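You operate a simulated robot arm through the tools that you are given. There is no shell and no other tool.

You are at the controls of a simulated two-armed robot. One attempt, no reset.

Task
Wash the smear off the small window with the purple pad.
Fine: shut and latch the window first, soap the pad in the teal dish, and put it back where it stood. Set down upright: purple pad. What is to be rubbed or washed off counts as gone when no trace of it is left.

The check looks at the end state, three seconds after you hand in, the way a careful person would. Anything else that was tipped, shoved, dropped, spilled or broken makes it a failure.

Robot
Two 7-joint arms with two-finger grippers on one trunk that stands fixed in place. Base frame: the origin is at the foot of the trunk, x ahead of it, y to its left, z up. Lengths are in mm, angles in rad, forces in N, time in s.
The left shoulder is at [60, 179, 1280], the right one opposite. With the tool pointing down near the work surface each hand reaches from about 220 to 660 mm from the base axis, measured 20 degrees to its own side. Payload 1.96 kg a hand.
The tool frame of a hand sits at the grasp point between the pads (the TCP): z along the fingers, y along the line on which they close. The tips reach 20 mm beyond it. The gripper opens to 72 mm. The gripper's body begins 38 mm behind the TCP.
Orientation is that of the tool frame in the base frame, as a unit quaternion [x, y, z, w]. With the fingers straight down and closing along the base's y, the tool's x points along the base's -x, its y along +y and its z along -z.

Tools
- The arms move only by the tool arm_command. It takes "left_targets", "right_targets" or both (then of equal length, played together; a hand with none holds still); each is one flat list of numbers, 6 for each row, row after row: the shift along the base's x, y, z in mm, then the turn, a rotation vector about the base's x, y, z in rad. In form: [x, y, z, wx, wy, wz, x, y, z, wx, wy, wz, ...]. A call has 1 to 20 rows; each row shifts and turns the commanded pose from where the row before left it. "left_claw" and "right_claw" are, for a hand that has rows, the opening, from 0 (shut) to 1 (fully open), set as the call begins (left out, the last holds). A row lasts 0.2 s, in which the tool goes at most 50 mm and 0.15 rad; a call with a longer step from one row to the next is refused whole, and so is a gripper value outside its range. A pose out of reach is approached as far as the arm can. The call stops where the force on the tool passes 40 N (or 10 N more than at its start, if that is more) or the arm is blocked; 0.2 s more then pass. The fingers move at their own pace (about 153 mm/s each) and stop on an object; they squeeze with about 38 N. The grip force told is the motor's: it shows also when the fingers shut on nothing. Time passes only in rows, and 0.2 s behind the last, so rows that do not move let the fingers close. The reply holds the time, the measured pose of the TCP, the force on the tool along the base axes, the opening and the grip force, in the units named above and with some noise, with the torque about the TCP (base axes, N m) and any sound that the robot's microphone picked up, and new pictures: "views" is both (left out), scene, wrist or none (wrist: the cameras of the hands that moved).
- Cameras (640 x 400 px; columns grow to the right, rows downward): "scene" is now at [24.9, 16, 1845.6]; the picture's right is [0.18, -0.98, 0.00], its down [-0.60, -0.11, -0.80] and it looks along [0.78, 0.15, -0.61] (base axes); focal length 327 px, centre (320, 200). "left" rides on the left gripper at [71, -19, -82] in its tool frame; the picture's right is [0.26, 0.96, 0.00], its down [-0.67, 0.18, -0.72] and it looks along [-0.69, 0.19, 0.70] (tool axes); focal length 280 px, centre (320, 200). "right" rides on the right gripper at [71, 19, -82] in its tool frame; the picture's right is [-0.26, 0.97, 0.00], its down [-0.67, -0.18, -0.72] and it looks along [-0.69, -0.19, 0.70] (tool axes); focal length 280 px, centre (320, 200).
- raise_lower(by): slides the trunk up (or, below 0, down) by that many mm; the arms and the scene camera ride with it, the base frame stays. It gives what a move gives, with no picture.
- turn_head(pan, tilt): turns the head with the scene camera to pan (to the left, within 1.501 rad either way) and tilt (down, from -0.506 to 1.204), counted from straight ahead of the robot. It gives what a move gives, and a new picture of the scene camera.
- point_at(camera, pixels): for up to 12 pixels [column, row] of the newest picture of that camera ("zoom" is the newest enlarged one), the place [x, y, z] in the base frame of the surface seen there, good to about 3 mm. It takes no simulated time.
- enlarge(camera, box): a new picture of the part [left, top, right, bottom] of that camera's present view, enlarged. It takes no simulated time.
- job_done(): hands the job in; it is judged then, once.

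Open the grippers and draw the arms clear of the work before you hand the job in, unless the task says otherwise.

The tools are called as a command line: name --argument value ..., lists and objects as JSON in quotes. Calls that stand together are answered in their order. arm_command: Moves the arms, as the interface text tells. Its arguments: {"type":"object","properties":{"left_targets":{"type":"array","items":{"type":"number"}},"left_claw":{"type":"number"},"right_targets":{"type":"array","items":{"type":"number"}},"right_claw":{"type":"number"},"views":{"type":"string","enum":["both","scene","wrist","none"]}},"required":[]} The other tools are called the same way: raise_lower (by) slides the trunk up or down; turn_head (pan, tilt) turns the head that bears the scene camera; point_at (camera, pixels) gives the place of the surface under pixels of a picture; enlarge (camera, box) takes an enlarged picture of a part of a camera's view; job_done () hands the job in.

At the start:

```text
t: 0.0
left_eef_pos: [464.7, 322.9, 1561.7]
left_orientation: [0.0, 1.0, 0.0, 0.0]
left_ft_force: [0.0, -0.8, 0.1]
left_torque: [0.03, 0.03, 0.0]
left_grip_width: 71.9
left_grip_force: 0.0
right_eef_pos: [472.0, -172.4, 1567.6]
right_orientation: [0.0, 1.0, 0.0, -0.001]
right_ft_force: [0.5, 0.0, 0.2]
right_torque: [-0.01, 0.0, 0.01]
right_grip_width: 72.2
right_grip_force: 0.1
trunk travel left (down, up): [-925.0, 65.0]
head pan, tilt: [0.183, 0.651]
```

scene: 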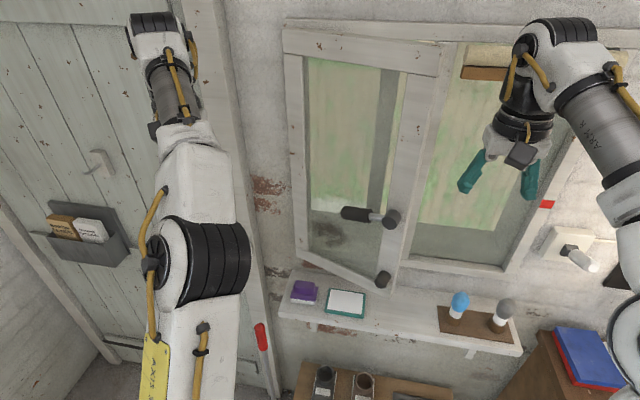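
right: 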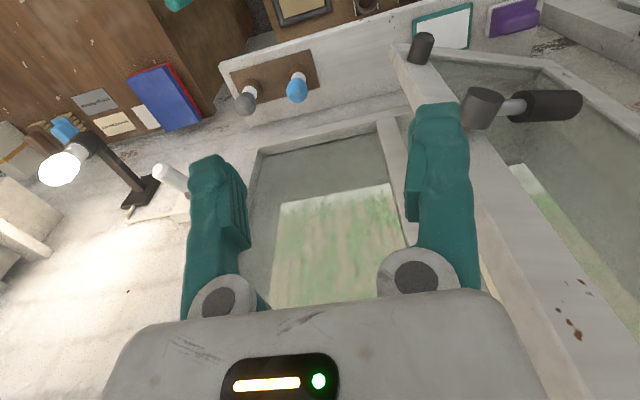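
left: 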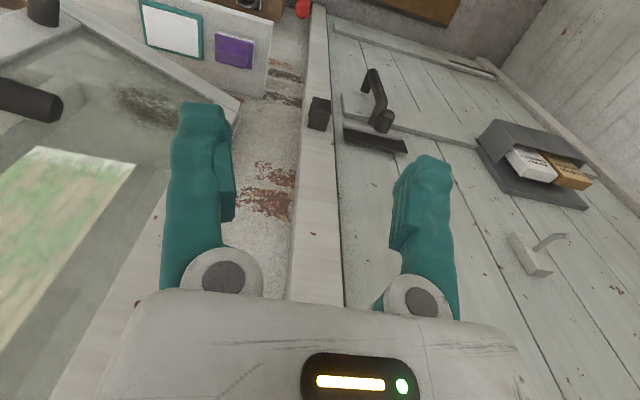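

The scene shows a window ajar with a handle near (370,215), a knob near (383,278), and a smear near (325,230); the purple pad is at (304,292) and the teal dish at (346,303). I'll enlarge the view to study these.

enlarge --camera "scene" --box '[260, 180, 420, 330]'

enlarge --camera "scene" --box '[260, 10, 620, 300]'

point_at --camera "scene" --pixels '[[304, 287], [304, 299], [346, 300], [330, 232], [383, 278], [350, 213], [390, 218], [378, 290], [300, 265], [300, 60], [435, 60], [548, 204]]'

```text
2.67 times, centred on (340, 255) of scene
```

zoom: 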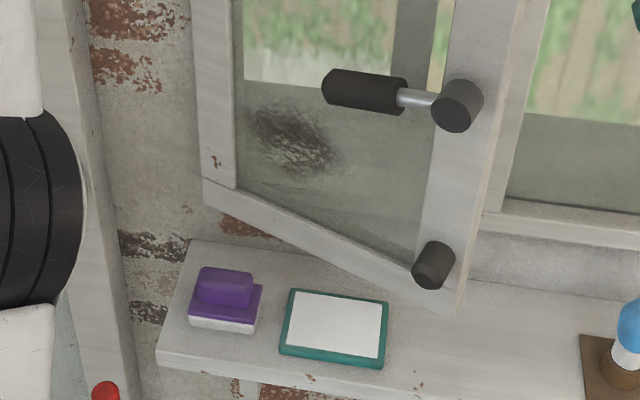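

```text
1.38 times, centred on (440, 155) of scene
```

zoom: 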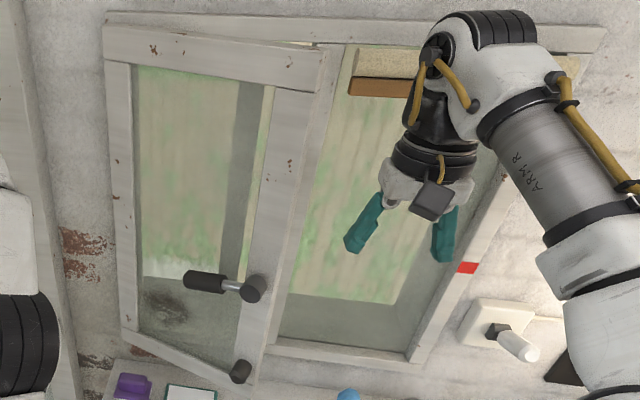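

```text
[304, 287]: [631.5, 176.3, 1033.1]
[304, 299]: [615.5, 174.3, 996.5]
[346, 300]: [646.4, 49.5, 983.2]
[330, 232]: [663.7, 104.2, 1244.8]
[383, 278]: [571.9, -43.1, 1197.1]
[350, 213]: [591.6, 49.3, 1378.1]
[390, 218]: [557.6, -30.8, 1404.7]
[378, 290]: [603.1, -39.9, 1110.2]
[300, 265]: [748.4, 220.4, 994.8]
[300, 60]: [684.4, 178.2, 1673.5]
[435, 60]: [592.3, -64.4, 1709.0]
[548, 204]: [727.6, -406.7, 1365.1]
```

I need the geometry of the sash and frame. I'll sample points along the sash's stiles, rails and frame.

point_at --camera "scene" --pixels '[[290, 100], [297, 180], [303, 245], [350, 275], [398, 250], [410, 150], [425, 90], [350, 50], [430, 150], [440, 100], [415, 262], [500, 270]]'

point_at --camera "scene" --pixels '[[340, 150], [340, 180], [320, 225], [345, 240], [470, 200], [480, 250], [550, 170], [300, 22], [270, 150], [285, 30], [440, 45], [404, 230]]'

enlarge --camera "right" --box '[360, 0, 640, 180]'

enlarge --camera "scene" --box '[420, 180, 640, 330]'

```text
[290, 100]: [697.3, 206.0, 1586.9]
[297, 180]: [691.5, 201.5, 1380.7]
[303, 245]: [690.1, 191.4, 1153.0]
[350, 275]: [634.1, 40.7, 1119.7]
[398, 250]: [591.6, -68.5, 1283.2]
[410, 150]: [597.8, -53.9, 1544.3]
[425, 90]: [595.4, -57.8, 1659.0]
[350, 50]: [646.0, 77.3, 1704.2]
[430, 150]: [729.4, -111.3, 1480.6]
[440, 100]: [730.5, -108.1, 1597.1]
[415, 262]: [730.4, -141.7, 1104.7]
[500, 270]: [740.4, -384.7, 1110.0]
```

```text
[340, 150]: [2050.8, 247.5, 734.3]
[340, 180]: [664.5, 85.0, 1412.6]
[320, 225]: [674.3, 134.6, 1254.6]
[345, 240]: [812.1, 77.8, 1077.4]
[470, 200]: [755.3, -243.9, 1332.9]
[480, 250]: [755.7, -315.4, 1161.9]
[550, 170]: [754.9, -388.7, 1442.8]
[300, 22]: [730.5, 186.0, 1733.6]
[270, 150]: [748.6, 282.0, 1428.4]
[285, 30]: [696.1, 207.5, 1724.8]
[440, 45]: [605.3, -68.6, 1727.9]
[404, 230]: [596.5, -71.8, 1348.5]
```

```text
2.22 times, centred on (500, 90) of right
```

zoom: 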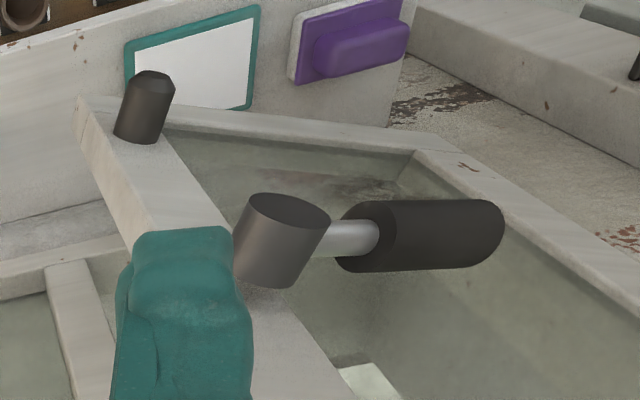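

```text
2.67 times, centred on (530, 255) of scene
```

zoom: 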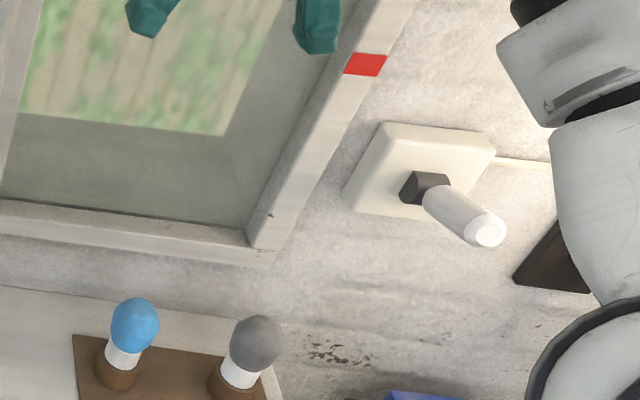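

The sash is hinged at y≈206 (front face x≈697), its free edge stands at about [592,-70], so it is open by ~0.37 rad; the frame's face is at x≈730. I'll turn the right hand to point forward, with it kept well back from the window, to look at the handle closely.

arm_command --right_targets '[-5, 0, -10, 0, -0.1428, 0, -5, 0, -10, 0, -0.1428, 0, -5, 0, -10, 0, -0.1428, 0, -5, 0, -10, 0, -0.1428, 0, -5, 0, -10, 0, -0.1428, 0, -5, 0, -10, 0, -0.1428, 0, -5, 0, -10, 0, -0.1428, 0, -5, 0, -10, 0, -0.1428, 0, -5, 0, -10, 0, -0.1428, 0, -5, 0, -10, 0, -0.1428, 0, -5, 0, -10, 0, -0.1428, 0]' --right_claw 0

```text
t: 2.4
left_eef_pos: [466.6, 322.1, 1560.5]
left_orientation: [-0.001, 1.0, 0.0, 0.0]
left_ft_force: [0.3, -0.1, -0.1]
left_torque: [0.0, 0.05, -0.02]
left_grip_width: 71.9
left_grip_force: 0.1
right_eef_pos: [462.7, -170.6, 1483.8]
right_orientation: [0.0, 0.708, 0.002, 0.707]
right_ft_force: [-0.3, 0.2, 0.2]
right_torque: [0.0, 0.04, 0.01]
right_grip_width: 0.2
right_grip_force: 29.8
right hand out of reach, approached as far as the arm can: row 10, 11
trunk travel left (down, up): [-925.0, 65.0]
head pan, tilt: [0.183, 0.651]
```

scene: 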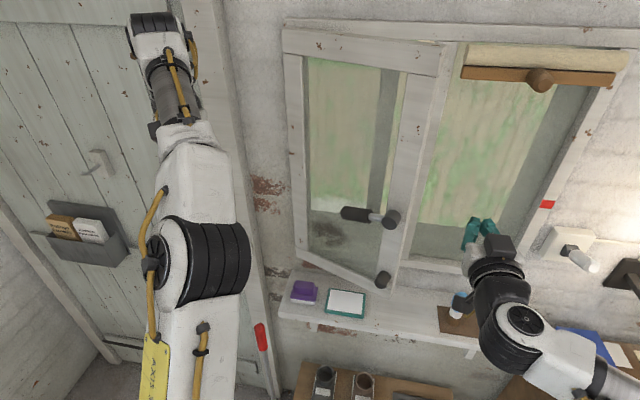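
right: 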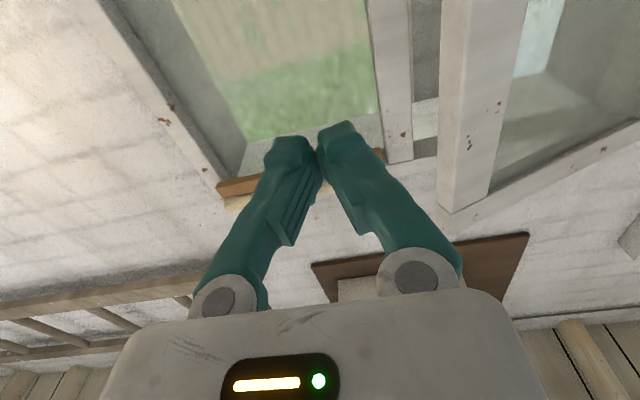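

The hand now points forward. I'll enlarge the scene view on the handle, the sash's free stile and the mullion, and sample points for the handle.

enlarge --camera "scene" --box '[330, 180, 430, 300]'

point_at --camera "scene" --pixels '[[344, 213], [355, 214], [368, 216], [377, 217], [386, 214], [391, 220], [395, 216], [390, 227], [378, 281], [384, 274], [388, 277], [381, 287]]'

enlarge --camera "scene" --box '[270, 10, 470, 130]'

```text
3.33 times, centred on (380, 240) of scene
```

zoom: 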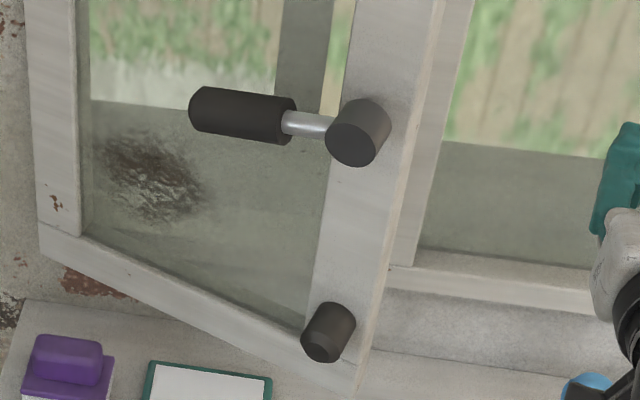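

```text
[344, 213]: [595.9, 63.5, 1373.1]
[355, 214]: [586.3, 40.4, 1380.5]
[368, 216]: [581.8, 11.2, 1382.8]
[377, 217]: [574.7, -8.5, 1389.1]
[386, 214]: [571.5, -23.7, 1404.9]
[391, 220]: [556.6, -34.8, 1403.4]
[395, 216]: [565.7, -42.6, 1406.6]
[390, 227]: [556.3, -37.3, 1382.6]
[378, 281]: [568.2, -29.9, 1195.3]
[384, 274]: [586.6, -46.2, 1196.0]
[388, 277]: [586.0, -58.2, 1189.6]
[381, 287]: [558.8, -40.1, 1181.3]
```

```text
3.20 times, centred on (370, 70) of scene
```

zoom: 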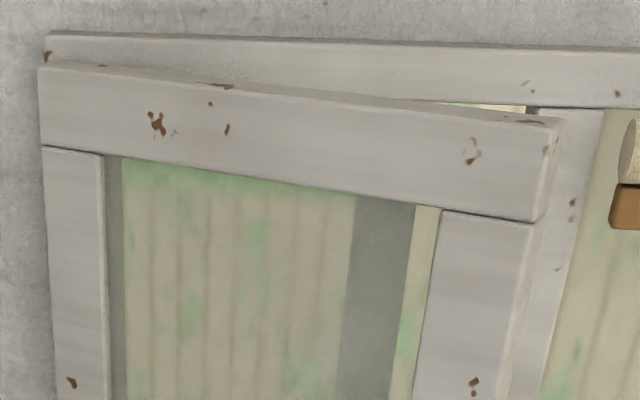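

Handle boss is about [568,-34,1392] with its lever horizontal toward +y; the knob is at about [568,-43,1190]. I'll bring the closed right fingers in front of the free stile, midway between boss and knob (z≈1300), still well clear of it.

arm_command --right_targets '[10, 10, -18, 0, 0, 0, 10, 10, -18, 0, 0, 0, 10, 10, -18, 0, 0, 0, 10, 10, -18, 0, 0, 0, 10, 10, -18, 0, 0, 0, 0, 10, -18, 0, 0, 0, 0, 10, -18, 0, 0, 0, 0, 10, -18, 0, 0, 0, 0, 10, 0, 0, 0, 0, 0, 10, 0, 0, 0, 0]'

```text
t: 4.6
left_eef_pos: [464.5, 322.1, 1562.0]
left_orientation: [-0.001, 1.0, 0.0, 0.001]
left_ft_force: [-0.1, 0.6, 0.4]
left_torque: [0.01, 0.02, 0.02]
left_grip_width: 72.0
left_grip_force: 0.2
right_eef_pos: [512.9, -69.6, 1339.6]
right_orientation: [0.001, 0.708, 0.0, 0.707]
right_ft_force: [-0.8, -0.5, 0.6]
right_torque: [-0.01, 0.0, 0.05]
right_grip_width: 0.0
right_grip_force: 29.5
trunk travel left (down, up): [-925.0, 65.0]
head pan, tilt: [0.183, 0.651]
```

scene: 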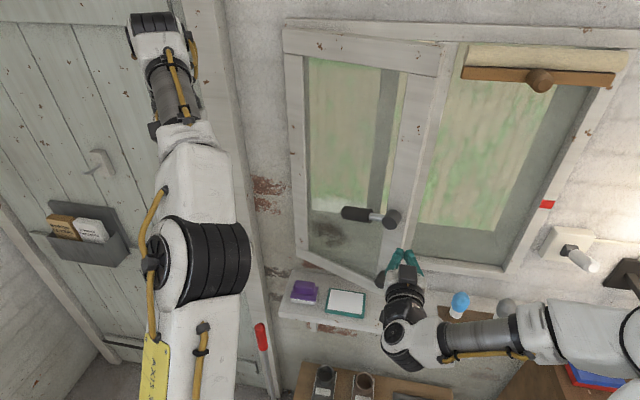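
right: 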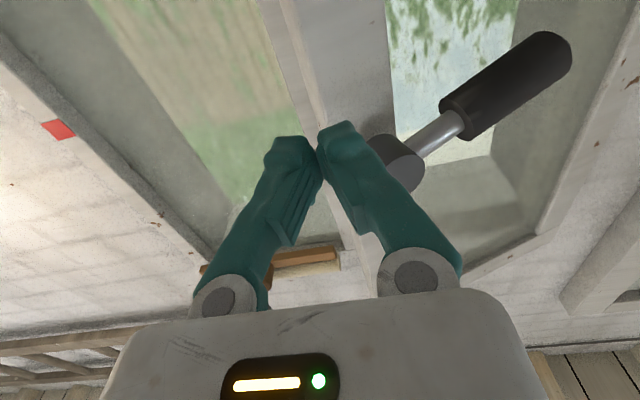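

The hand moved as commanded to [513,-70,1340], and the wrist view shows the boss at (400,160) and lever to the right. I'll enlarge to check the clearances and the latch.

enlarge --camera "right" --box '[240, 0, 600, 220]'

point_at --camera "right" --pixels '[[390, 155], [405, 145], [405, 170], [435, 135], [470, 110], [500, 80], [555, 50], [340, 60], [360, 100], [300, 60], [318, 80], [565, 65]]'

```text
1.78 times, centred on (420, 110) of right
```

zoom: 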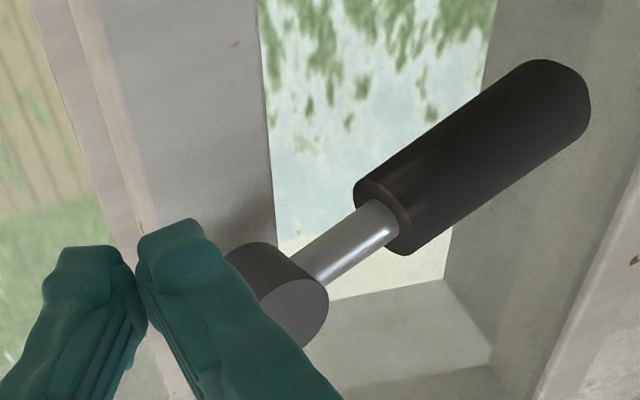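

```text
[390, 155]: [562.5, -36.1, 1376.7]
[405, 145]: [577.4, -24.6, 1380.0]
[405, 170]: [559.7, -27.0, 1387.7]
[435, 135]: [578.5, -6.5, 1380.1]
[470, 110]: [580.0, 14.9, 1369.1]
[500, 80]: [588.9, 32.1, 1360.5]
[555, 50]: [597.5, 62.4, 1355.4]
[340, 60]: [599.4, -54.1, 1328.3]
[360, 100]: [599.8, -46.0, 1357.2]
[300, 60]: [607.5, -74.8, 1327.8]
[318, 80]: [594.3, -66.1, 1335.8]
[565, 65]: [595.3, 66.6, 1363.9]
```

The lever slopes slightly down from the boss (about 0.2 rad). Now I'll move the closed fingertips to just before the stile at about [560,-52,1295].

arm_command --right_targets '[0, 6, -15, 0, 0, 0, 0, 6, -15, 0, 0, 0, 0, 6, -15, 0, 0, 0, 12, 0, 0, 0, 0, 0, 12, 0, 0, 0, 0, 0, 12, 0, 0, 0, 0, 0, 12, 0, 0, 0, 0, 0]' --right_claw 0

```text
t: 6.2
left_eef_pos: [466.0, 322.7, 1562.0]
left_orientation: [0.0, 1.0, 0.0, 0.0]
left_ft_force: [0.2, -0.8, 0.6]
left_torque: [0.03, 0.0, 0.01]
left_grip_width: 71.9
left_grip_force: 0.1
right_eef_pos: [559.6, -50.9, 1294.6]
right_orientation: [0.0, 0.707, 0.0, 0.708]
right_ft_force: [-0.2, -0.2, -0.4]
right_torque: [0.01, -0.04, 0.01]
right_grip_width: 0.1
right_grip_force: 29.7
trunk travel left (down, up): [-925.0, 65.0]
head pan, tilt: [0.183, 0.651]
```

scene: 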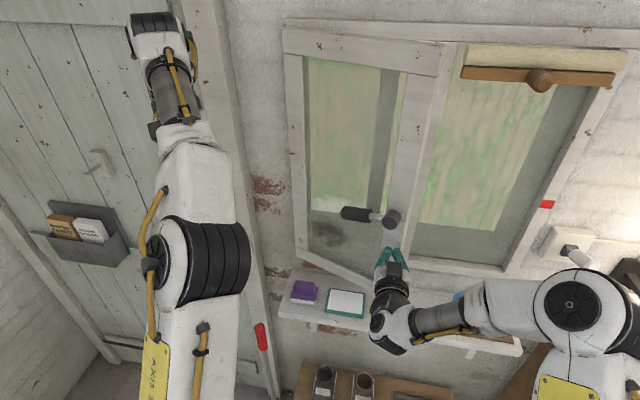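
right: 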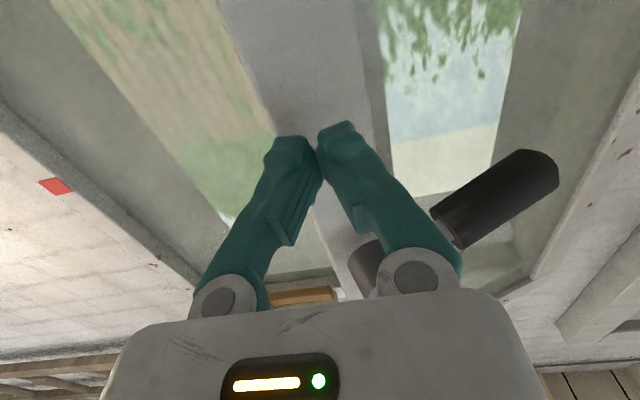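

The fingertips are just before the stile. I'll push forward along the closing arc in small steps.

arm_command --right_targets '[10, 0, 0, 0, 0, 0, 10, -1, 0, 0, 0, 0, 10, -3, 0, 0, 0, 0, 10, -3, 0, 0, 0, 0, 10, -3, 0, 0, 0, 0, 10, -3, 0, 0, 0, 0, 10, -2, 0, 0, 0, 0, 10, -2, 0, 0, 0, 0]' --right_claw 0

```text
t: 8.0
left_eef_pos: [465.6, 323.2, 1562.0]
left_orientation: [0.001, 1.0, 0.0, 0.0]
left_ft_force: [-0.5, -0.6, -0.3]
left_torque: [0.02, 0.0, 0.02]
left_grip_width: 72.0
left_grip_force: 0.0
right_eef_pos: [639.1, -69.3, 1295.3]
right_orientation: [0.0, 0.707, 0.0, 0.707]
right_ft_force: [0.7, 0.7, -1.0]
right_torque: [-0.02, -0.01, 0.02]
right_grip_width: 0.1
right_grip_force: 29.5
trunk travel left (down, up): [-925.0, 65.0]
head pan, tilt: [0.183, 0.651]
```

scene: 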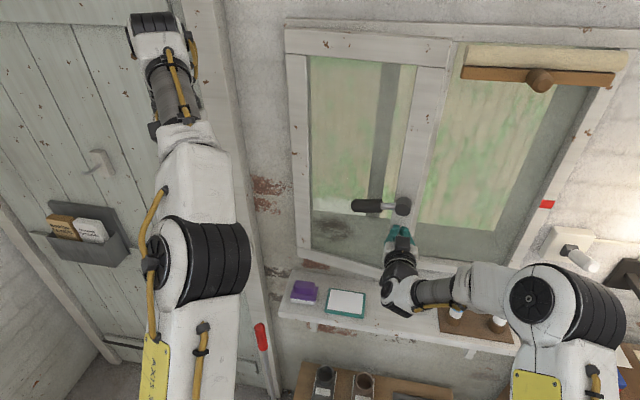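
right: 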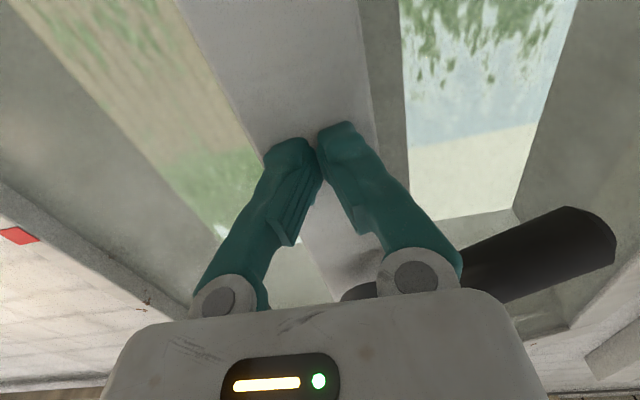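

The sash follows easily (tip at x≈659). I'll continue pushing until it seats.

arm_command --right_targets '[8, -1, 0, 0, 0, 0, 8, -1, 0, 0, 0, 0, 8, 0, 0, 0, 0, 0, 6, 0, 0, 0, 0, 0, 5, 0, 0, 0, 0, 0, 4, 0, 0, 0, 0, 0, 4, 0, 0, 0, 0, 0, 4, 0, 0, 0, 0, 0, 4, 0, 0, 0, 0, 0, 4, 0, 0, 0, 0, 0]' --right_claw 0

```text
t: 10.2
left_eef_pos: [459.4, 322.1, 1562.8]
left_orientation: [0.0, 1.0, 0.0, 0.003]
left_ft_force: [-0.4, -0.4, -0.4]
left_torque: [0.0, 0.0, 0.0]
left_grip_width: 72.0
left_grip_force: 0.0
right_eef_pos: [688.8, -71.7, 1296.0]
right_orientation: [0.0, 0.708, 0.0, 0.706]
right_ft_force: [-26.2, 0.0, -11.7]
right_torque: [0.05, 0.2, -0.02]
right_grip_width: 6.2
right_grip_force: 29.6
trunk travel left (down, up): [-925.0, 65.0]
head pan, tilt: [0.183, 0.651]
```

scene: 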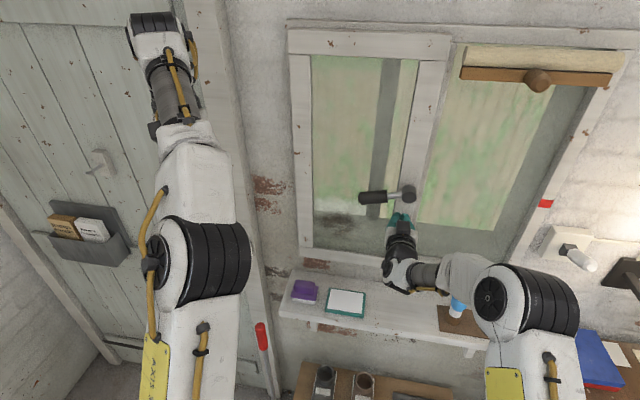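
right: 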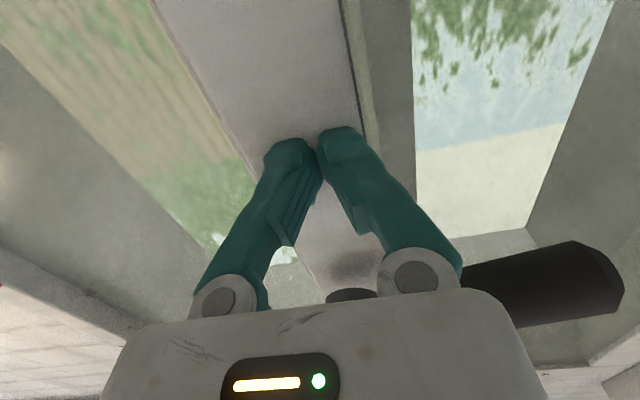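

Force of 26 N at tip x≈709 says the sash is seated. I'll check its geometry while still holding it.

point_at --camera "scene" --pixels '[[300, 150], [420, 130], [432, 90], [370, 258], [365, 198], [378, 197], [392, 195], [408, 194], [410, 190], [330, 225], [345, 180], [434, 150]]'

enlarge --camera "scene" --box '[340, 150, 460, 240]'

```text
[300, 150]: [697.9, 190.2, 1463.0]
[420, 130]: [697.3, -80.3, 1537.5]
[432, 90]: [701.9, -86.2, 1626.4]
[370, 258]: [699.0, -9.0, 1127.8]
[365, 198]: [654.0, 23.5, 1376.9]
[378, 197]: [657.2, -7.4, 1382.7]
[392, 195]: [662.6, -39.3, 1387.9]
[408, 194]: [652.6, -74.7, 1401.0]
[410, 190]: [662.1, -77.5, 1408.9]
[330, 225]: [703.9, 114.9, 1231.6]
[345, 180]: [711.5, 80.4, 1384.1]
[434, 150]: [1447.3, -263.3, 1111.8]
```

```text
4.44 times, centred on (400, 195) of scene
```

zoom: 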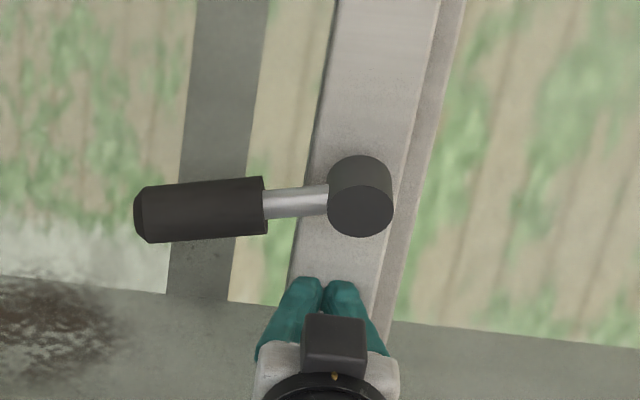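

The sash face is now at x≈698 all along, so it's shut. I'll back the right hand off and see whether it stays shut.

arm_command --right_targets '[-10, 0, 0, 0, 0, 0, -20, 0, 0, 0, 0, 0, -30, 0, 0, 0, 0, 0, -30, 0, 0, 0, 0, 0, -30, 0, 0, 0, 0, 0]' --right_claw 0

point_at --camera "scene" --pixels '[[300, 150], [420, 130], [432, 90], [370, 258], [365, 198], [378, 197], [392, 195], [408, 194], [410, 190], [330, 225], [345, 180], [405, 230]]'

```text
t: 11.4
left_eef_pos: [463.1, 322.8, 1562.6]
left_orientation: [0.001, 1.0, 0.0, 0.001]
left_ft_force: [-0.5, 0.0, -0.2]
left_torque: [0.04, -0.04, -0.01]
left_grip_width: 72.1
left_grip_force: 0.0
right_eef_pos: [575.2, -69.3, 1299.2]
right_orientation: [-0.001, 0.707, 0.001, 0.708]
right_ft_force: [-0.2, 0.4, 0.3]
right_torque: [0.0, -0.03, 0.01]
right_grip_width: 0.2
right_grip_force: 29.5
trunk travel left (down, up): [-925.0, 65.0]
head pan, tilt: [0.183, 0.651]
```

scene: 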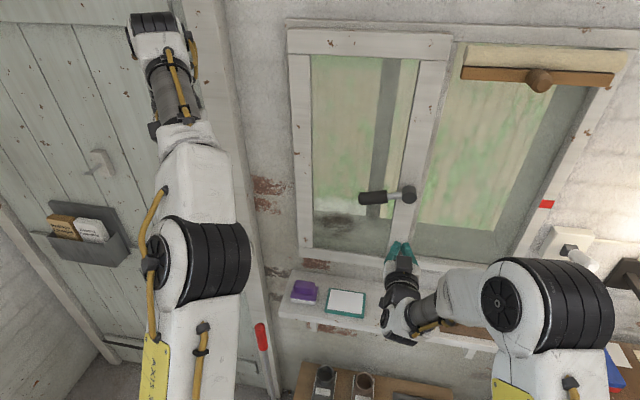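
right: 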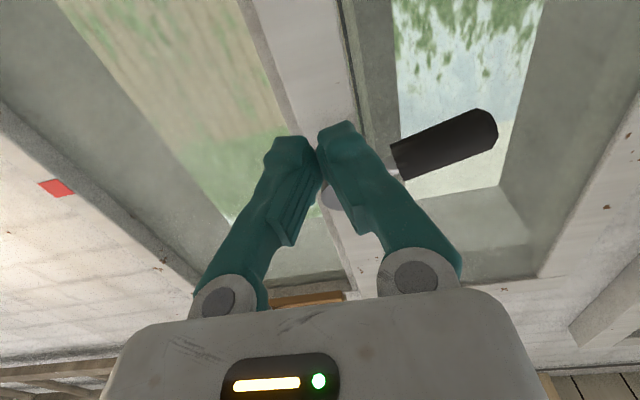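

```text
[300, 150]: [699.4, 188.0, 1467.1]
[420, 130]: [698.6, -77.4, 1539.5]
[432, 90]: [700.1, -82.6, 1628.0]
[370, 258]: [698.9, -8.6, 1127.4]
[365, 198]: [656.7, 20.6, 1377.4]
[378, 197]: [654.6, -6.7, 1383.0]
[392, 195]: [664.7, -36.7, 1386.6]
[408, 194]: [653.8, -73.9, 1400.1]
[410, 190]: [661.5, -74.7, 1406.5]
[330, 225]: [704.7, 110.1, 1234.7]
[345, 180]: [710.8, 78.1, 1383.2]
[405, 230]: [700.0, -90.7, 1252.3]
```

The sash stays shut by itself. Next I'll test the handle: move the closed right fingers above the lever's grip (y≈12, z≈1425) and then forward over it.

arm_command --right_targets '[0, 13.5, 21, 0, 0, 0, 0, 13.5, 21, 0, 0, 0, 0, 13.5, 21, 0, 0, 0, 0, 13.5, 21, 0, 0, 0, 0, 13.5, 21, 0, 0, 0, 0, 13.5, 21, 0, 0, 0, 16, 0, 0, 0, 0, 0, 16, 0, 0, 0, 0, 0, 16, 0, 0, 0, 0, 0, 16, 0, 0, 0, 0, 0, 16, 0, 0, 0, 0, 0]' --right_claw 0

```text
t: 13.8
left_eef_pos: [465.9, 322.0, 1561.2]
left_orientation: [-0.001, 1.0, 0.001, 0.0]
left_ft_force: [-0.2, -0.3, 1.4]
left_torque: [0.0, 0.02, 0.0]
left_grip_width: 72.0
left_grip_force: 0.1
right_eef_pos: [656.2, 9.0, 1422.5]
right_orientation: [0.0, 0.708, 0.0, 0.707]
right_ft_force: [-0.1, 0.0, 0.4]
right_torque: [-0.01, 0.01, -0.04]
right_grip_width: 0.4
right_grip_force: 29.4
trunk travel left (down, up): [-925.0, 65.0]
head pan, tilt: [0.183, 0.651]
```

scene: 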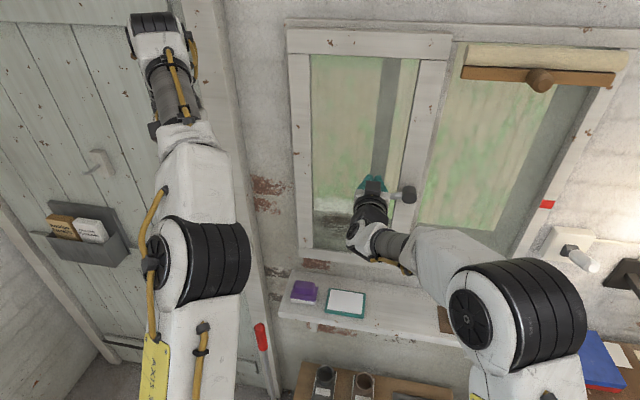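
right: 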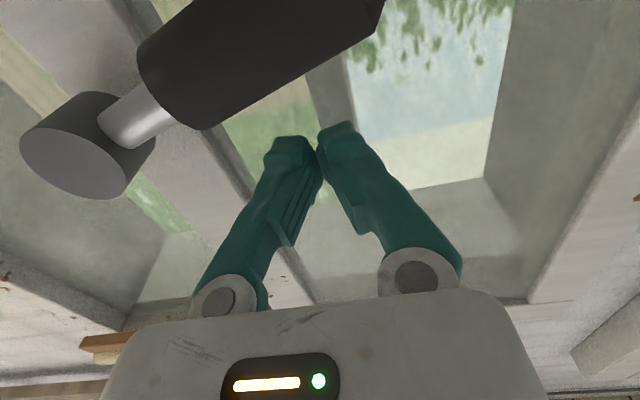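

The fingers are above the lever. I'll push down in small steps to feel which way the handle turns.

arm_command --right_targets '[0, 2, -10, 0, 0, 0, 0, 1, -10, 0, 0, 0, 0, 0, -4, 0, 0, 0, 0, 0, -4, 0, 0, 0, 0, 0, -4, 0, 0, 0, 0, 0, -4, 0, 0, 0, 0, -1, -4, 0, 0, 0]' --right_claw 0

```text
t: 15.2
left_eef_pos: [463.1, 322.6, 1563.8]
left_orientation: [0.0, 1.0, -0.001, 0.001]
left_ft_force: [0.2, 1.1, -1.0]
left_torque: [-0.04, 0.04, -0.01]
left_grip_width: 72.0
left_grip_force: 0.0
right_eef_pos: [655.5, 12.3, 1399.2]
right_orientation: [0.002, 0.698, 0.0, 0.716]
right_ft_force: [-1.8, 0.6, 16.6]
right_torque: [-0.18, -0.17, 0.23]
right_grip_width: 0.2
right_grip_force: 29.5
trunk travel left (down, up): [-925.0, 65.0]
head pan, tilt: [0.183, 0.651]
stopped in row 6 (right hand): the force on the tool passed its limit at 44 N (the readings are from after the stop); the commanded pose is now the measured one
```

scene: 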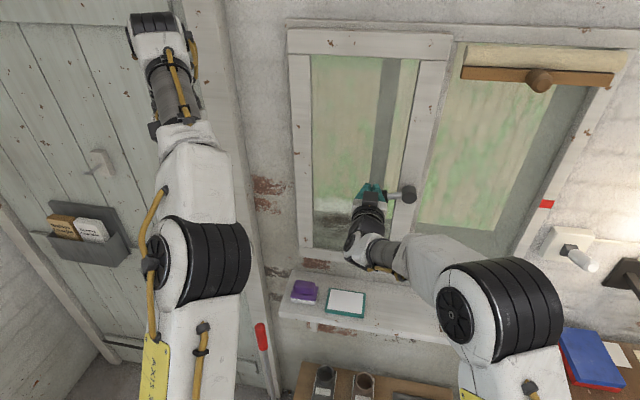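
right: 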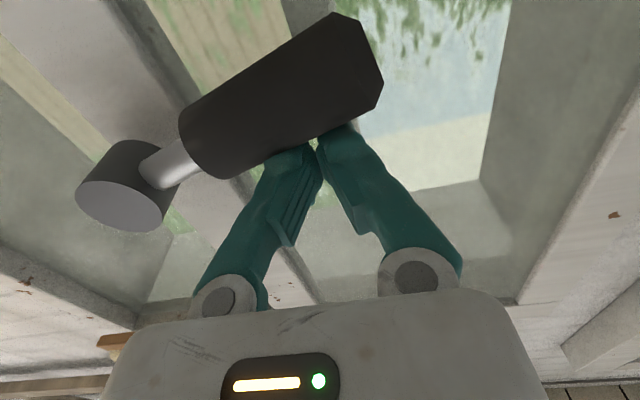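

Pushing down is blocked (44 N with hardly any motion), so the handle turns the other way. I'll lift off, draw back, and come in beneath the lever.

arm_command --right_targets '[0, 0, 10, 0, 0, 0, 0, 0, 12, 0, 0, 0, -25, 0, 0, 0, 0, 0, -30, 0, 0, 0, 0, 0, -30, 0, 0, 0, 0, 0, 0, -2, -30, 0, 0, 0, 0, -2, -30, 0, 0, 0, 0, -2, -30, 0, 0, 0, 25, 0, 0, 0, 0, 0, 30, 0, 0, 0, 0, 0, 30, 0, 0, 0, 0, 0]' --right_claw 0

enlarge --camera "right" --box '[0, 0, 640, 400]'

```text
t: 17.6
left_eef_pos: [467.5, 322.8, 1560.4]
left_orientation: [-0.001, 1.0, -0.001, -0.001]
left_ft_force: [0.7, -0.3, 0.3]
left_torque: [0.01, 0.0, -0.02]
left_grip_width: 72.1
left_grip_force: 0.0
right_eef_pos: [656.0, 5.8, 1329.0]
right_orientation: [0.001, 0.702, 0.0, 0.712]
right_ft_force: [0.4, 0.1, -0.1]
right_torque: [0.02, 0.01, 0.0]
right_grip_width: 0.0
right_grip_force: 29.7
trunk travel left (down, up): [-925.0, 65.0]
head pan, tilt: [0.183, 0.651]
```

scene: 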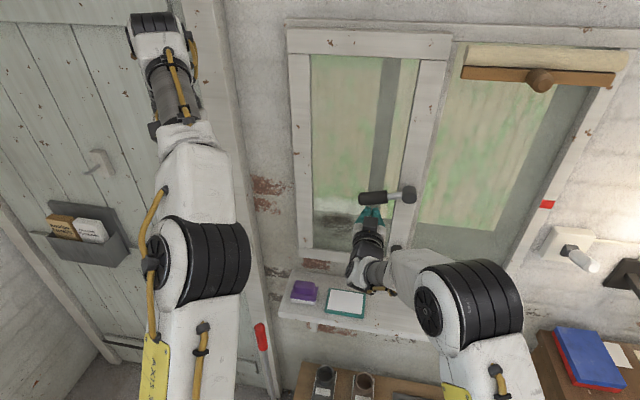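
right: 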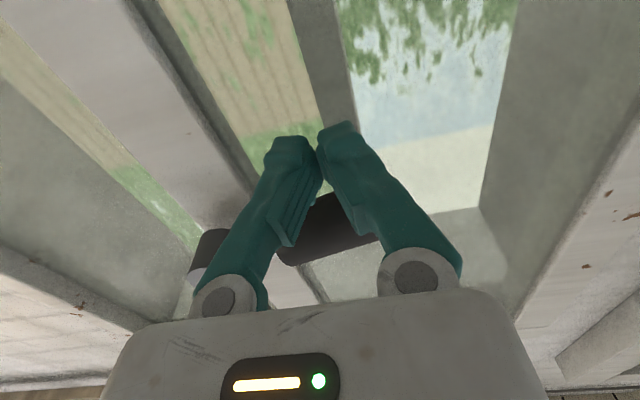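

```text
1.00 times, centred on (320, 200) of right (not enlarged: the box is as wide or as high as the picture)
```

zoom: 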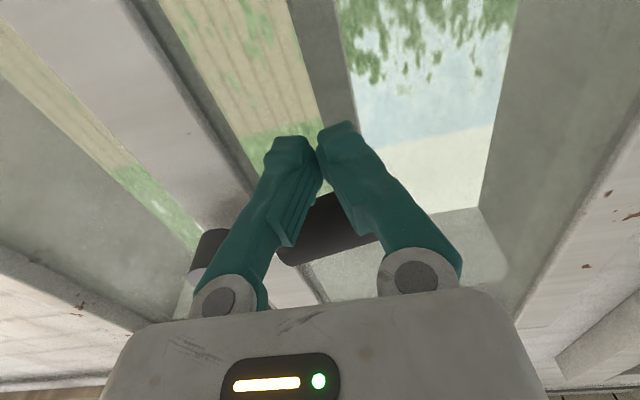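

The fingers are now under the lever. I'll push up in small steps along its arc.

arm_command --right_targets '[0, 0, 10, 0, 0, 0, 0, 0, 10, 0, 0, 0, 0, 1, 5, 0, 0, 0, 0, 1, 5, 0, 0, 0, 0, 1, 5, 0, 0, 0, 0, 1, 5, 0, 0, 0, 0, 1, 5, 0, 0, 0, 0, 0, 5, 0, 0, 0]' --right_claw 0

```text
t: 19.4
left_eef_pos: [465.9, 323.0, 1561.7]
left_orientation: [0.0, 1.0, 0.0, 0.0]
left_ft_force: [-0.1, 0.6, 0.0]
left_torque: [0.03, 0.0, -0.05]
left_grip_width: 71.9
left_grip_force: 0.1
right_eef_pos: [656.2, 12.4, 1375.1]
right_orientation: [0.0, 0.702, 0.0, 0.713]
right_ft_force: [0.1, 1.2, -2.5]
right_torque: [-0.03, 0.03, 0.04]
right_grip_width: 0.0
right_grip_force: 29.6
trunk travel left (down, up): [-925.0, 65.0]
head pan, tilt: [0.183, 0.651]
```

scene: 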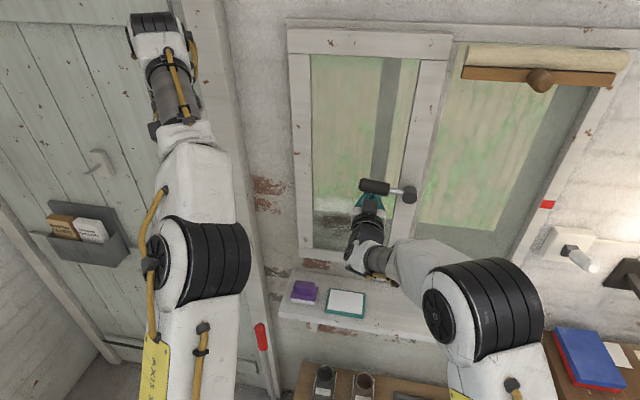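
right: 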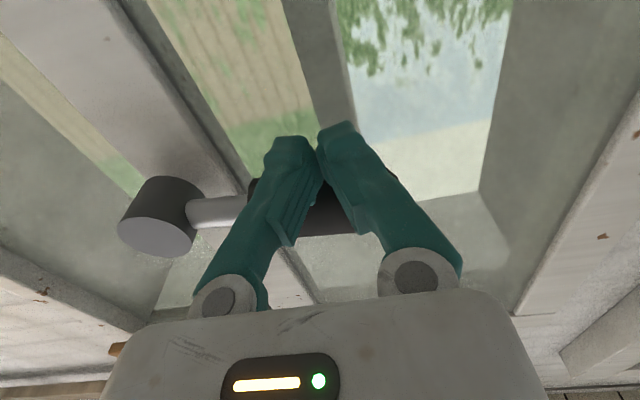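

The lever is swinging up freely. I'll continue along the arc.

arm_command --right_targets '[0, 0, 7, 0, 0, 0, 0, 0, 7, 0, 0, 0, 0, 0, 9, 0, 0, 0, 0, -1, 9, 0, 0, 0, 0, -2, 8.5, 0, 0, 0, 0, -2, 8.5, 0, 0, 0, 0, -3.5, 8, 0, 0, 0, 0, -4, 8, 0, 0, 0, 0, -5, 7, 0, 0, 0, 0, -5.5, 7, 0, 0, 0]' --right_claw 0

```text
t: 20.9
left_eef_pos: [467.3, 321.9, 1560.9]
left_orientation: [0.0, 1.0, 0.0, 0.0]
left_ft_force: [0.3, -0.1, -1.0]
left_torque: [0.01, -0.03, 0.0]
left_grip_width: 71.9
left_grip_force: 0.0
right_eef_pos: [654.8, 8.2, 1416.5]
right_orientation: [-0.002, 0.711, 0.001, 0.703]
right_ft_force: [1.6, 2.1, -8.0]
right_torque: [0.09, 0.13, 0.03]
right_grip_width: 0.2
right_grip_force: 29.2
trunk travel left (down, up): [-925.0, 65.0]
head pan, tilt: [0.183, 0.651]
stopped in row 7 (right hand): the force on the tool passed its limit at 47 N (the readings are from after the stop); the commanded pose is now the measured one
```

scene: 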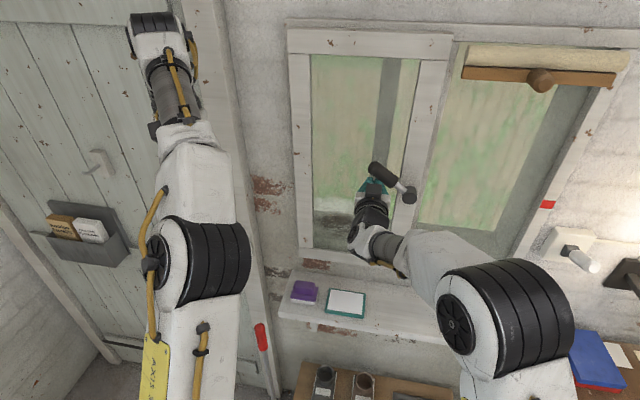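
right: 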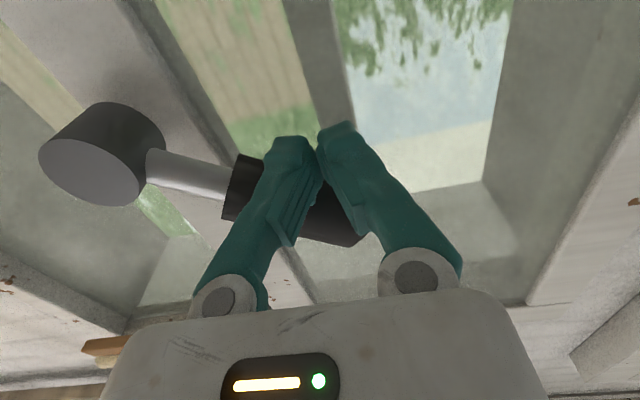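

At about 0.5 rad above horizontal it hit a stop (47 N). I'll lower the fingers away and see whether the lever stays up.

arm_command --right_targets '[0, 0, -10, 0, 0, 0, 0, 0, -20, 0, 0, 0, 0, 0, -20, 0, 0, 0, 0, 0, -20, 0, 0, 0, -30, 0, 0, 0, 0, 0, -30, 0, 0, 0, 0, 0]' --right_claw 0

enlarge --camera "scene" --box '[340, 140, 460, 230]'

point_at --camera "scene" --pixels '[[300, 150], [420, 130], [432, 90], [372, 168], [382, 175], [390, 180], [398, 185], [408, 194], [410, 190], [380, 162]]'

```text
t: 22.3
left_eef_pos: [462.4, 322.9, 1562.9]
left_orientation: [0.0, 1.0, 0.0, 0.0]
left_ft_force: [-1.2, 0.0, 0.4]
left_torque: [-0.02, -0.01, -0.02]
left_grip_width: 71.9
left_grip_force: 0.0
right_eef_pos: [590.0, 5.5, 1350.9]
right_orientation: [-0.002, 0.708, 0.001, 0.706]
right_ft_force: [-1.6, 0.5, 0.8]
right_torque: [-0.01, -0.01, -0.01]
right_grip_width: 0.0
right_grip_force: 29.7
trunk travel left (down, up): [-925.0, 65.0]
head pan, tilt: [0.183, 0.651]
```

scene: 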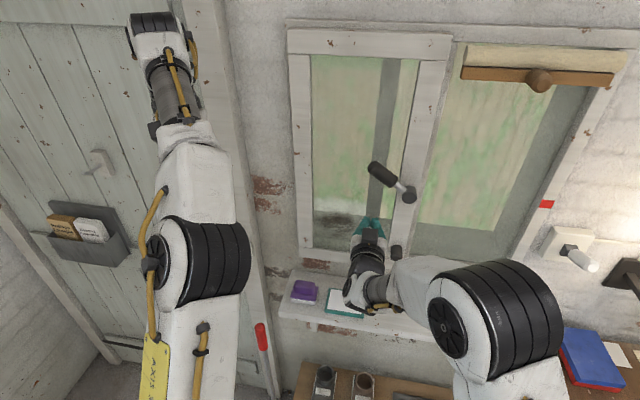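
right: 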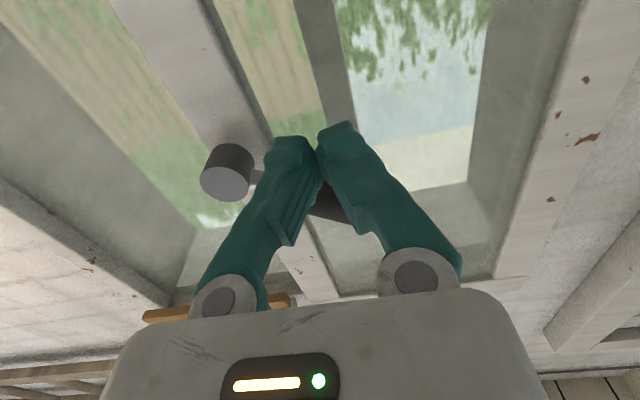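

```text
4.44 times, centred on (400, 185) of scene
```

zoom: 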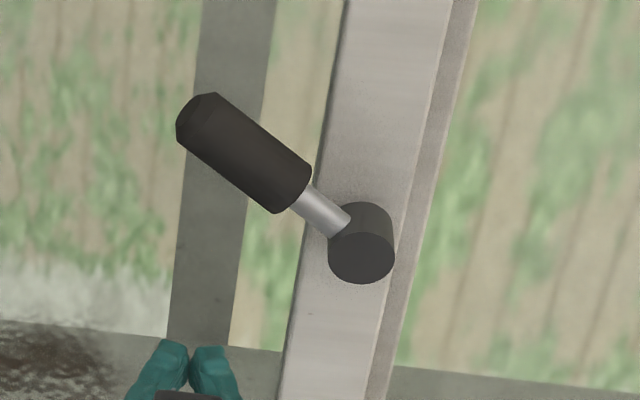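

```text
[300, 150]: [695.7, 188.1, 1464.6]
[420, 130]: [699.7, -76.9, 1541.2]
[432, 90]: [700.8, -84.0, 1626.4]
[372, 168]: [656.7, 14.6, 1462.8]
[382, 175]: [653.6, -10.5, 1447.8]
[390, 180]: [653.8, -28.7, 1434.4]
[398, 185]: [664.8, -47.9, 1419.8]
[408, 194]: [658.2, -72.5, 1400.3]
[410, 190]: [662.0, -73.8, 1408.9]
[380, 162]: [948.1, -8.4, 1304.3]
```

The lever stays up at ~0.6 rad above horizontal. To check whether that latches the sash, I'll locate the lower knob at (396,252) to pull on it gently.

enlarge --camera "scene" --box '[360, 220, 440, 280]'

point_at --camera "scene" --pixels '[[396, 252], [393, 250], [399, 250], [396, 246], [396, 257], [405, 245], [390, 245]]'

```text
6.67 times, centred on (400, 250) of scene
```

zoom: 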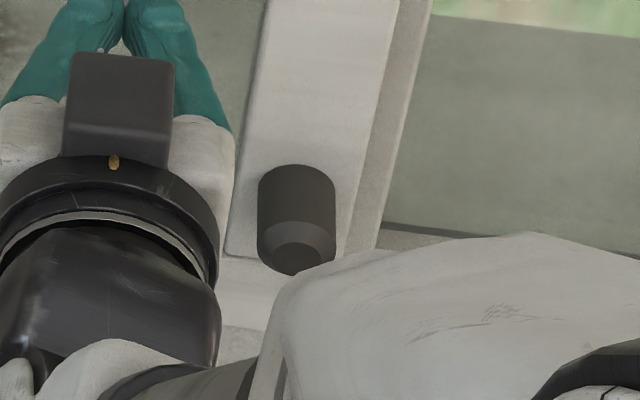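

```text
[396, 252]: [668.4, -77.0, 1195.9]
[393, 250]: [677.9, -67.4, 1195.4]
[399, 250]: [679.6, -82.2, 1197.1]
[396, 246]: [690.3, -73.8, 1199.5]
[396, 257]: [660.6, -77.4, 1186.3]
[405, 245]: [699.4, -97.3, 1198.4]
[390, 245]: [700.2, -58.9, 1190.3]
```

The knob axis is at about y=-75, z≈1186, from x≈657 to the sash. I'll bring the opened right hand in front of it.

arm_command --right_targets '[-4, -16, -33, 0, 0, 0, -4, -16, -33, 0, 0, 0, -4, -16, -33, 0, 0, 0, -4, -16, -33, 0, 0, 0, 0, -16, -33, 0, 0, 0]' --right_claw 1

point_at --camera "right" --pixels '[[320, 100], [310, 120], [330, 140], [320, 160]]'

```text
t: 23.5
left_eef_pos: [466.1, 321.7, 1562.3]
left_orientation: [0.001, 1.0, 0.0, 0.0]
left_ft_force: [0.3, 0.8, -0.3]
left_torque: [0.02, -0.01, -0.04]
left_grip_width: 71.9
left_grip_force: 0.0
right_eef_pos: [577.6, -73.4, 1182.8]
right_orientation: [-0.001, 0.708, 0.001, 0.706]
right_ft_force: [-0.7, 0.1, -0.4]
right_torque: [0.0, -0.03, 0.01]
right_grip_width: 72.0
right_grip_force: 0.0
trunk travel left (down, up): [-925.0, 65.0]
head pan, tilt: [0.183, 0.651]
```

scene: 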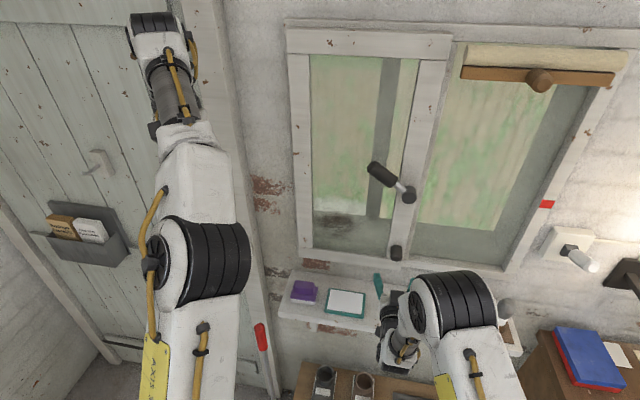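
right: 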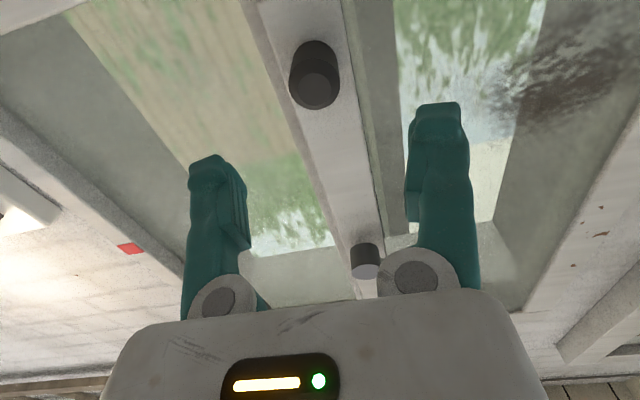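

```text
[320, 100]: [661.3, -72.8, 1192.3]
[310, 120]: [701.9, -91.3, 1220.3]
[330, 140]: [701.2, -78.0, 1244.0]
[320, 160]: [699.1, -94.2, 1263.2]
```

The knob's face is at about [660,-73,1190], straight ahead of the hand. I'll check where the elbow is relative to the shelf items before advancing.

point_at --camera "scene" --pixels '[[450, 300], [425, 330], [400, 330], [480, 340], [505, 308], [470, 280], [440, 275], [395, 300]]'

arm_command --right_targets '[15, 0, 1, 0, 0, 0, 15, 0, 1, 0, 0, 0, 15, 0, 1, 0, 0, 0, 15, 0, 1, 0, 0, 0, 15, 0, 0, 0, 0, 0, 15, 0, 0, 0, 0, 0]' --right_claw 1

```text
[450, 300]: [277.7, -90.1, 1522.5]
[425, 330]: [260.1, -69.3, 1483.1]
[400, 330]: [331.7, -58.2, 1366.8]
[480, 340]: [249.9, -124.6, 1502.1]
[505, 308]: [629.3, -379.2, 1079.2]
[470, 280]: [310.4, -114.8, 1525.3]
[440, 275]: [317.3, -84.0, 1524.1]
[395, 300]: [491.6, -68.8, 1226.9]
```

```text
t: 24.9
left_eef_pos: [465.2, 323.3, 1563.0]
left_orientation: [0.0, 1.0, 0.001, 0.0]
left_ft_force: [0.4, 0.2, 1.1]
left_torque: [-0.01, -0.01, -0.02]
left_grip_width: 71.7
left_grip_force: 0.2
right_eef_pos: [667.8, -72.7, 1187.9]
right_orientation: [-0.001, 0.709, 0.001, 0.706]
right_ft_force: [0.5, 0.0, -0.6]
right_torque: [-0.01, -0.01, -0.01]
right_grip_width: 72.0
right_grip_force: 0.1
trunk travel left (down, up): [-925.0, 65.0]
head pan, tilt: [0.183, 0.651]
```

scene: 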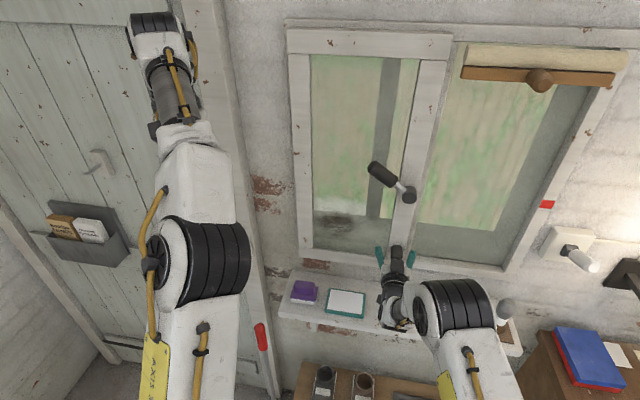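
right: 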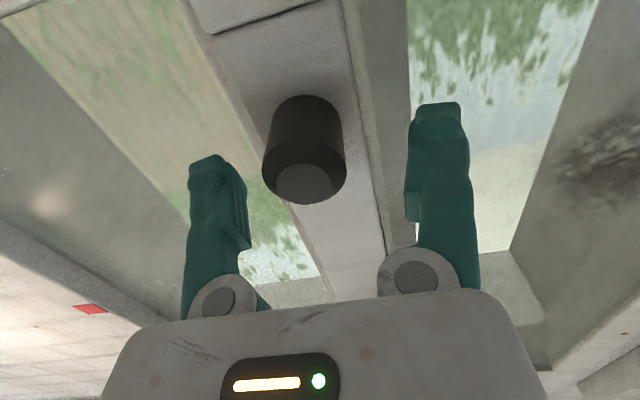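

The knob sits between the fingers. I'll grip it and then pull back slowly with a few mm.

arm_command --right_targets '[0, 0, 0, 0, 0, 0, 0, 0, 0, 0, 0, 0, 0, 0, 0, 0, 0, 0]' --right_claw 0 --views "none"

arm_command --right_targets '[-2, 0, 0, 0, 0, 0, -2, 0, 0, 0, 0, 0, -2, 0, 0, 0, 0, 0, -2, 0, 0, 0, 0, 0]' --right_claw 0 --views "both"

```text
t: 25.7
left_eef_pos: [465.5, 318.2, 1562.3]
left_orientation: [0.0, 1.0, 0.002, 0.001]
left_ft_force: [0.5, 0.5, 0.1]
left_torque: [-0.04, 0.0, 0.0]
left_grip_width: 72.1
left_grip_force: 0.1
right_eef_pos: [668.7, -76.4, 1187.8]
right_orientation: [0.0, 0.709, 0.001, 0.706]
right_ft_force: [-0.1, -13.2, 1.6]
right_torque: [-0.17, 0.11, -0.51]
right_grip_width: 31.0
right_grip_force: 40.0
trunk travel left (down, up): [-925.0, 65.0]
head pan, tilt: [0.183, 0.651]
```

```text
t: 26.7
left_eef_pos: [468.0, 319.9, 1560.8]
left_orientation: [0.0, 1.0, 0.001, -0.001]
left_ft_force: [0.3, 1.0, 0.2]
left_torque: [-0.01, -0.01, -0.05]
left_grip_width: 71.9
left_grip_force: 0.1
right_eef_pos: [659.9, -75.9, 1188.2]
right_orientation: [-0.002, 0.709, 0.003, 0.706]
right_ft_force: [7.4, -11.1, -0.5]
right_torque: [-0.01, 0.02, -0.62]
right_grip_width: 31.1
right_grip_force: 39.4
trunk travel left (down, up): [-925.0, 65.0]
head pan, tilt: [0.183, 0.651]
```

scene: 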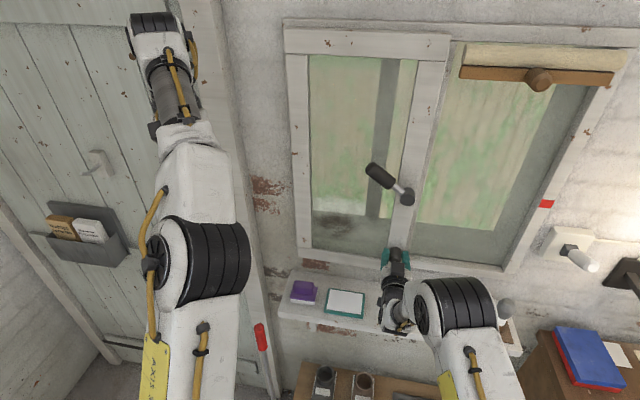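
right: 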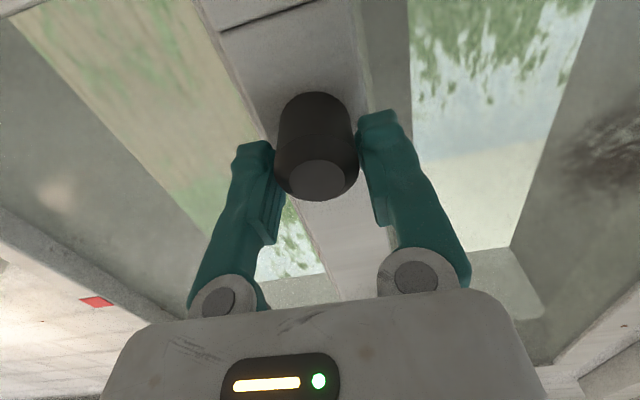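

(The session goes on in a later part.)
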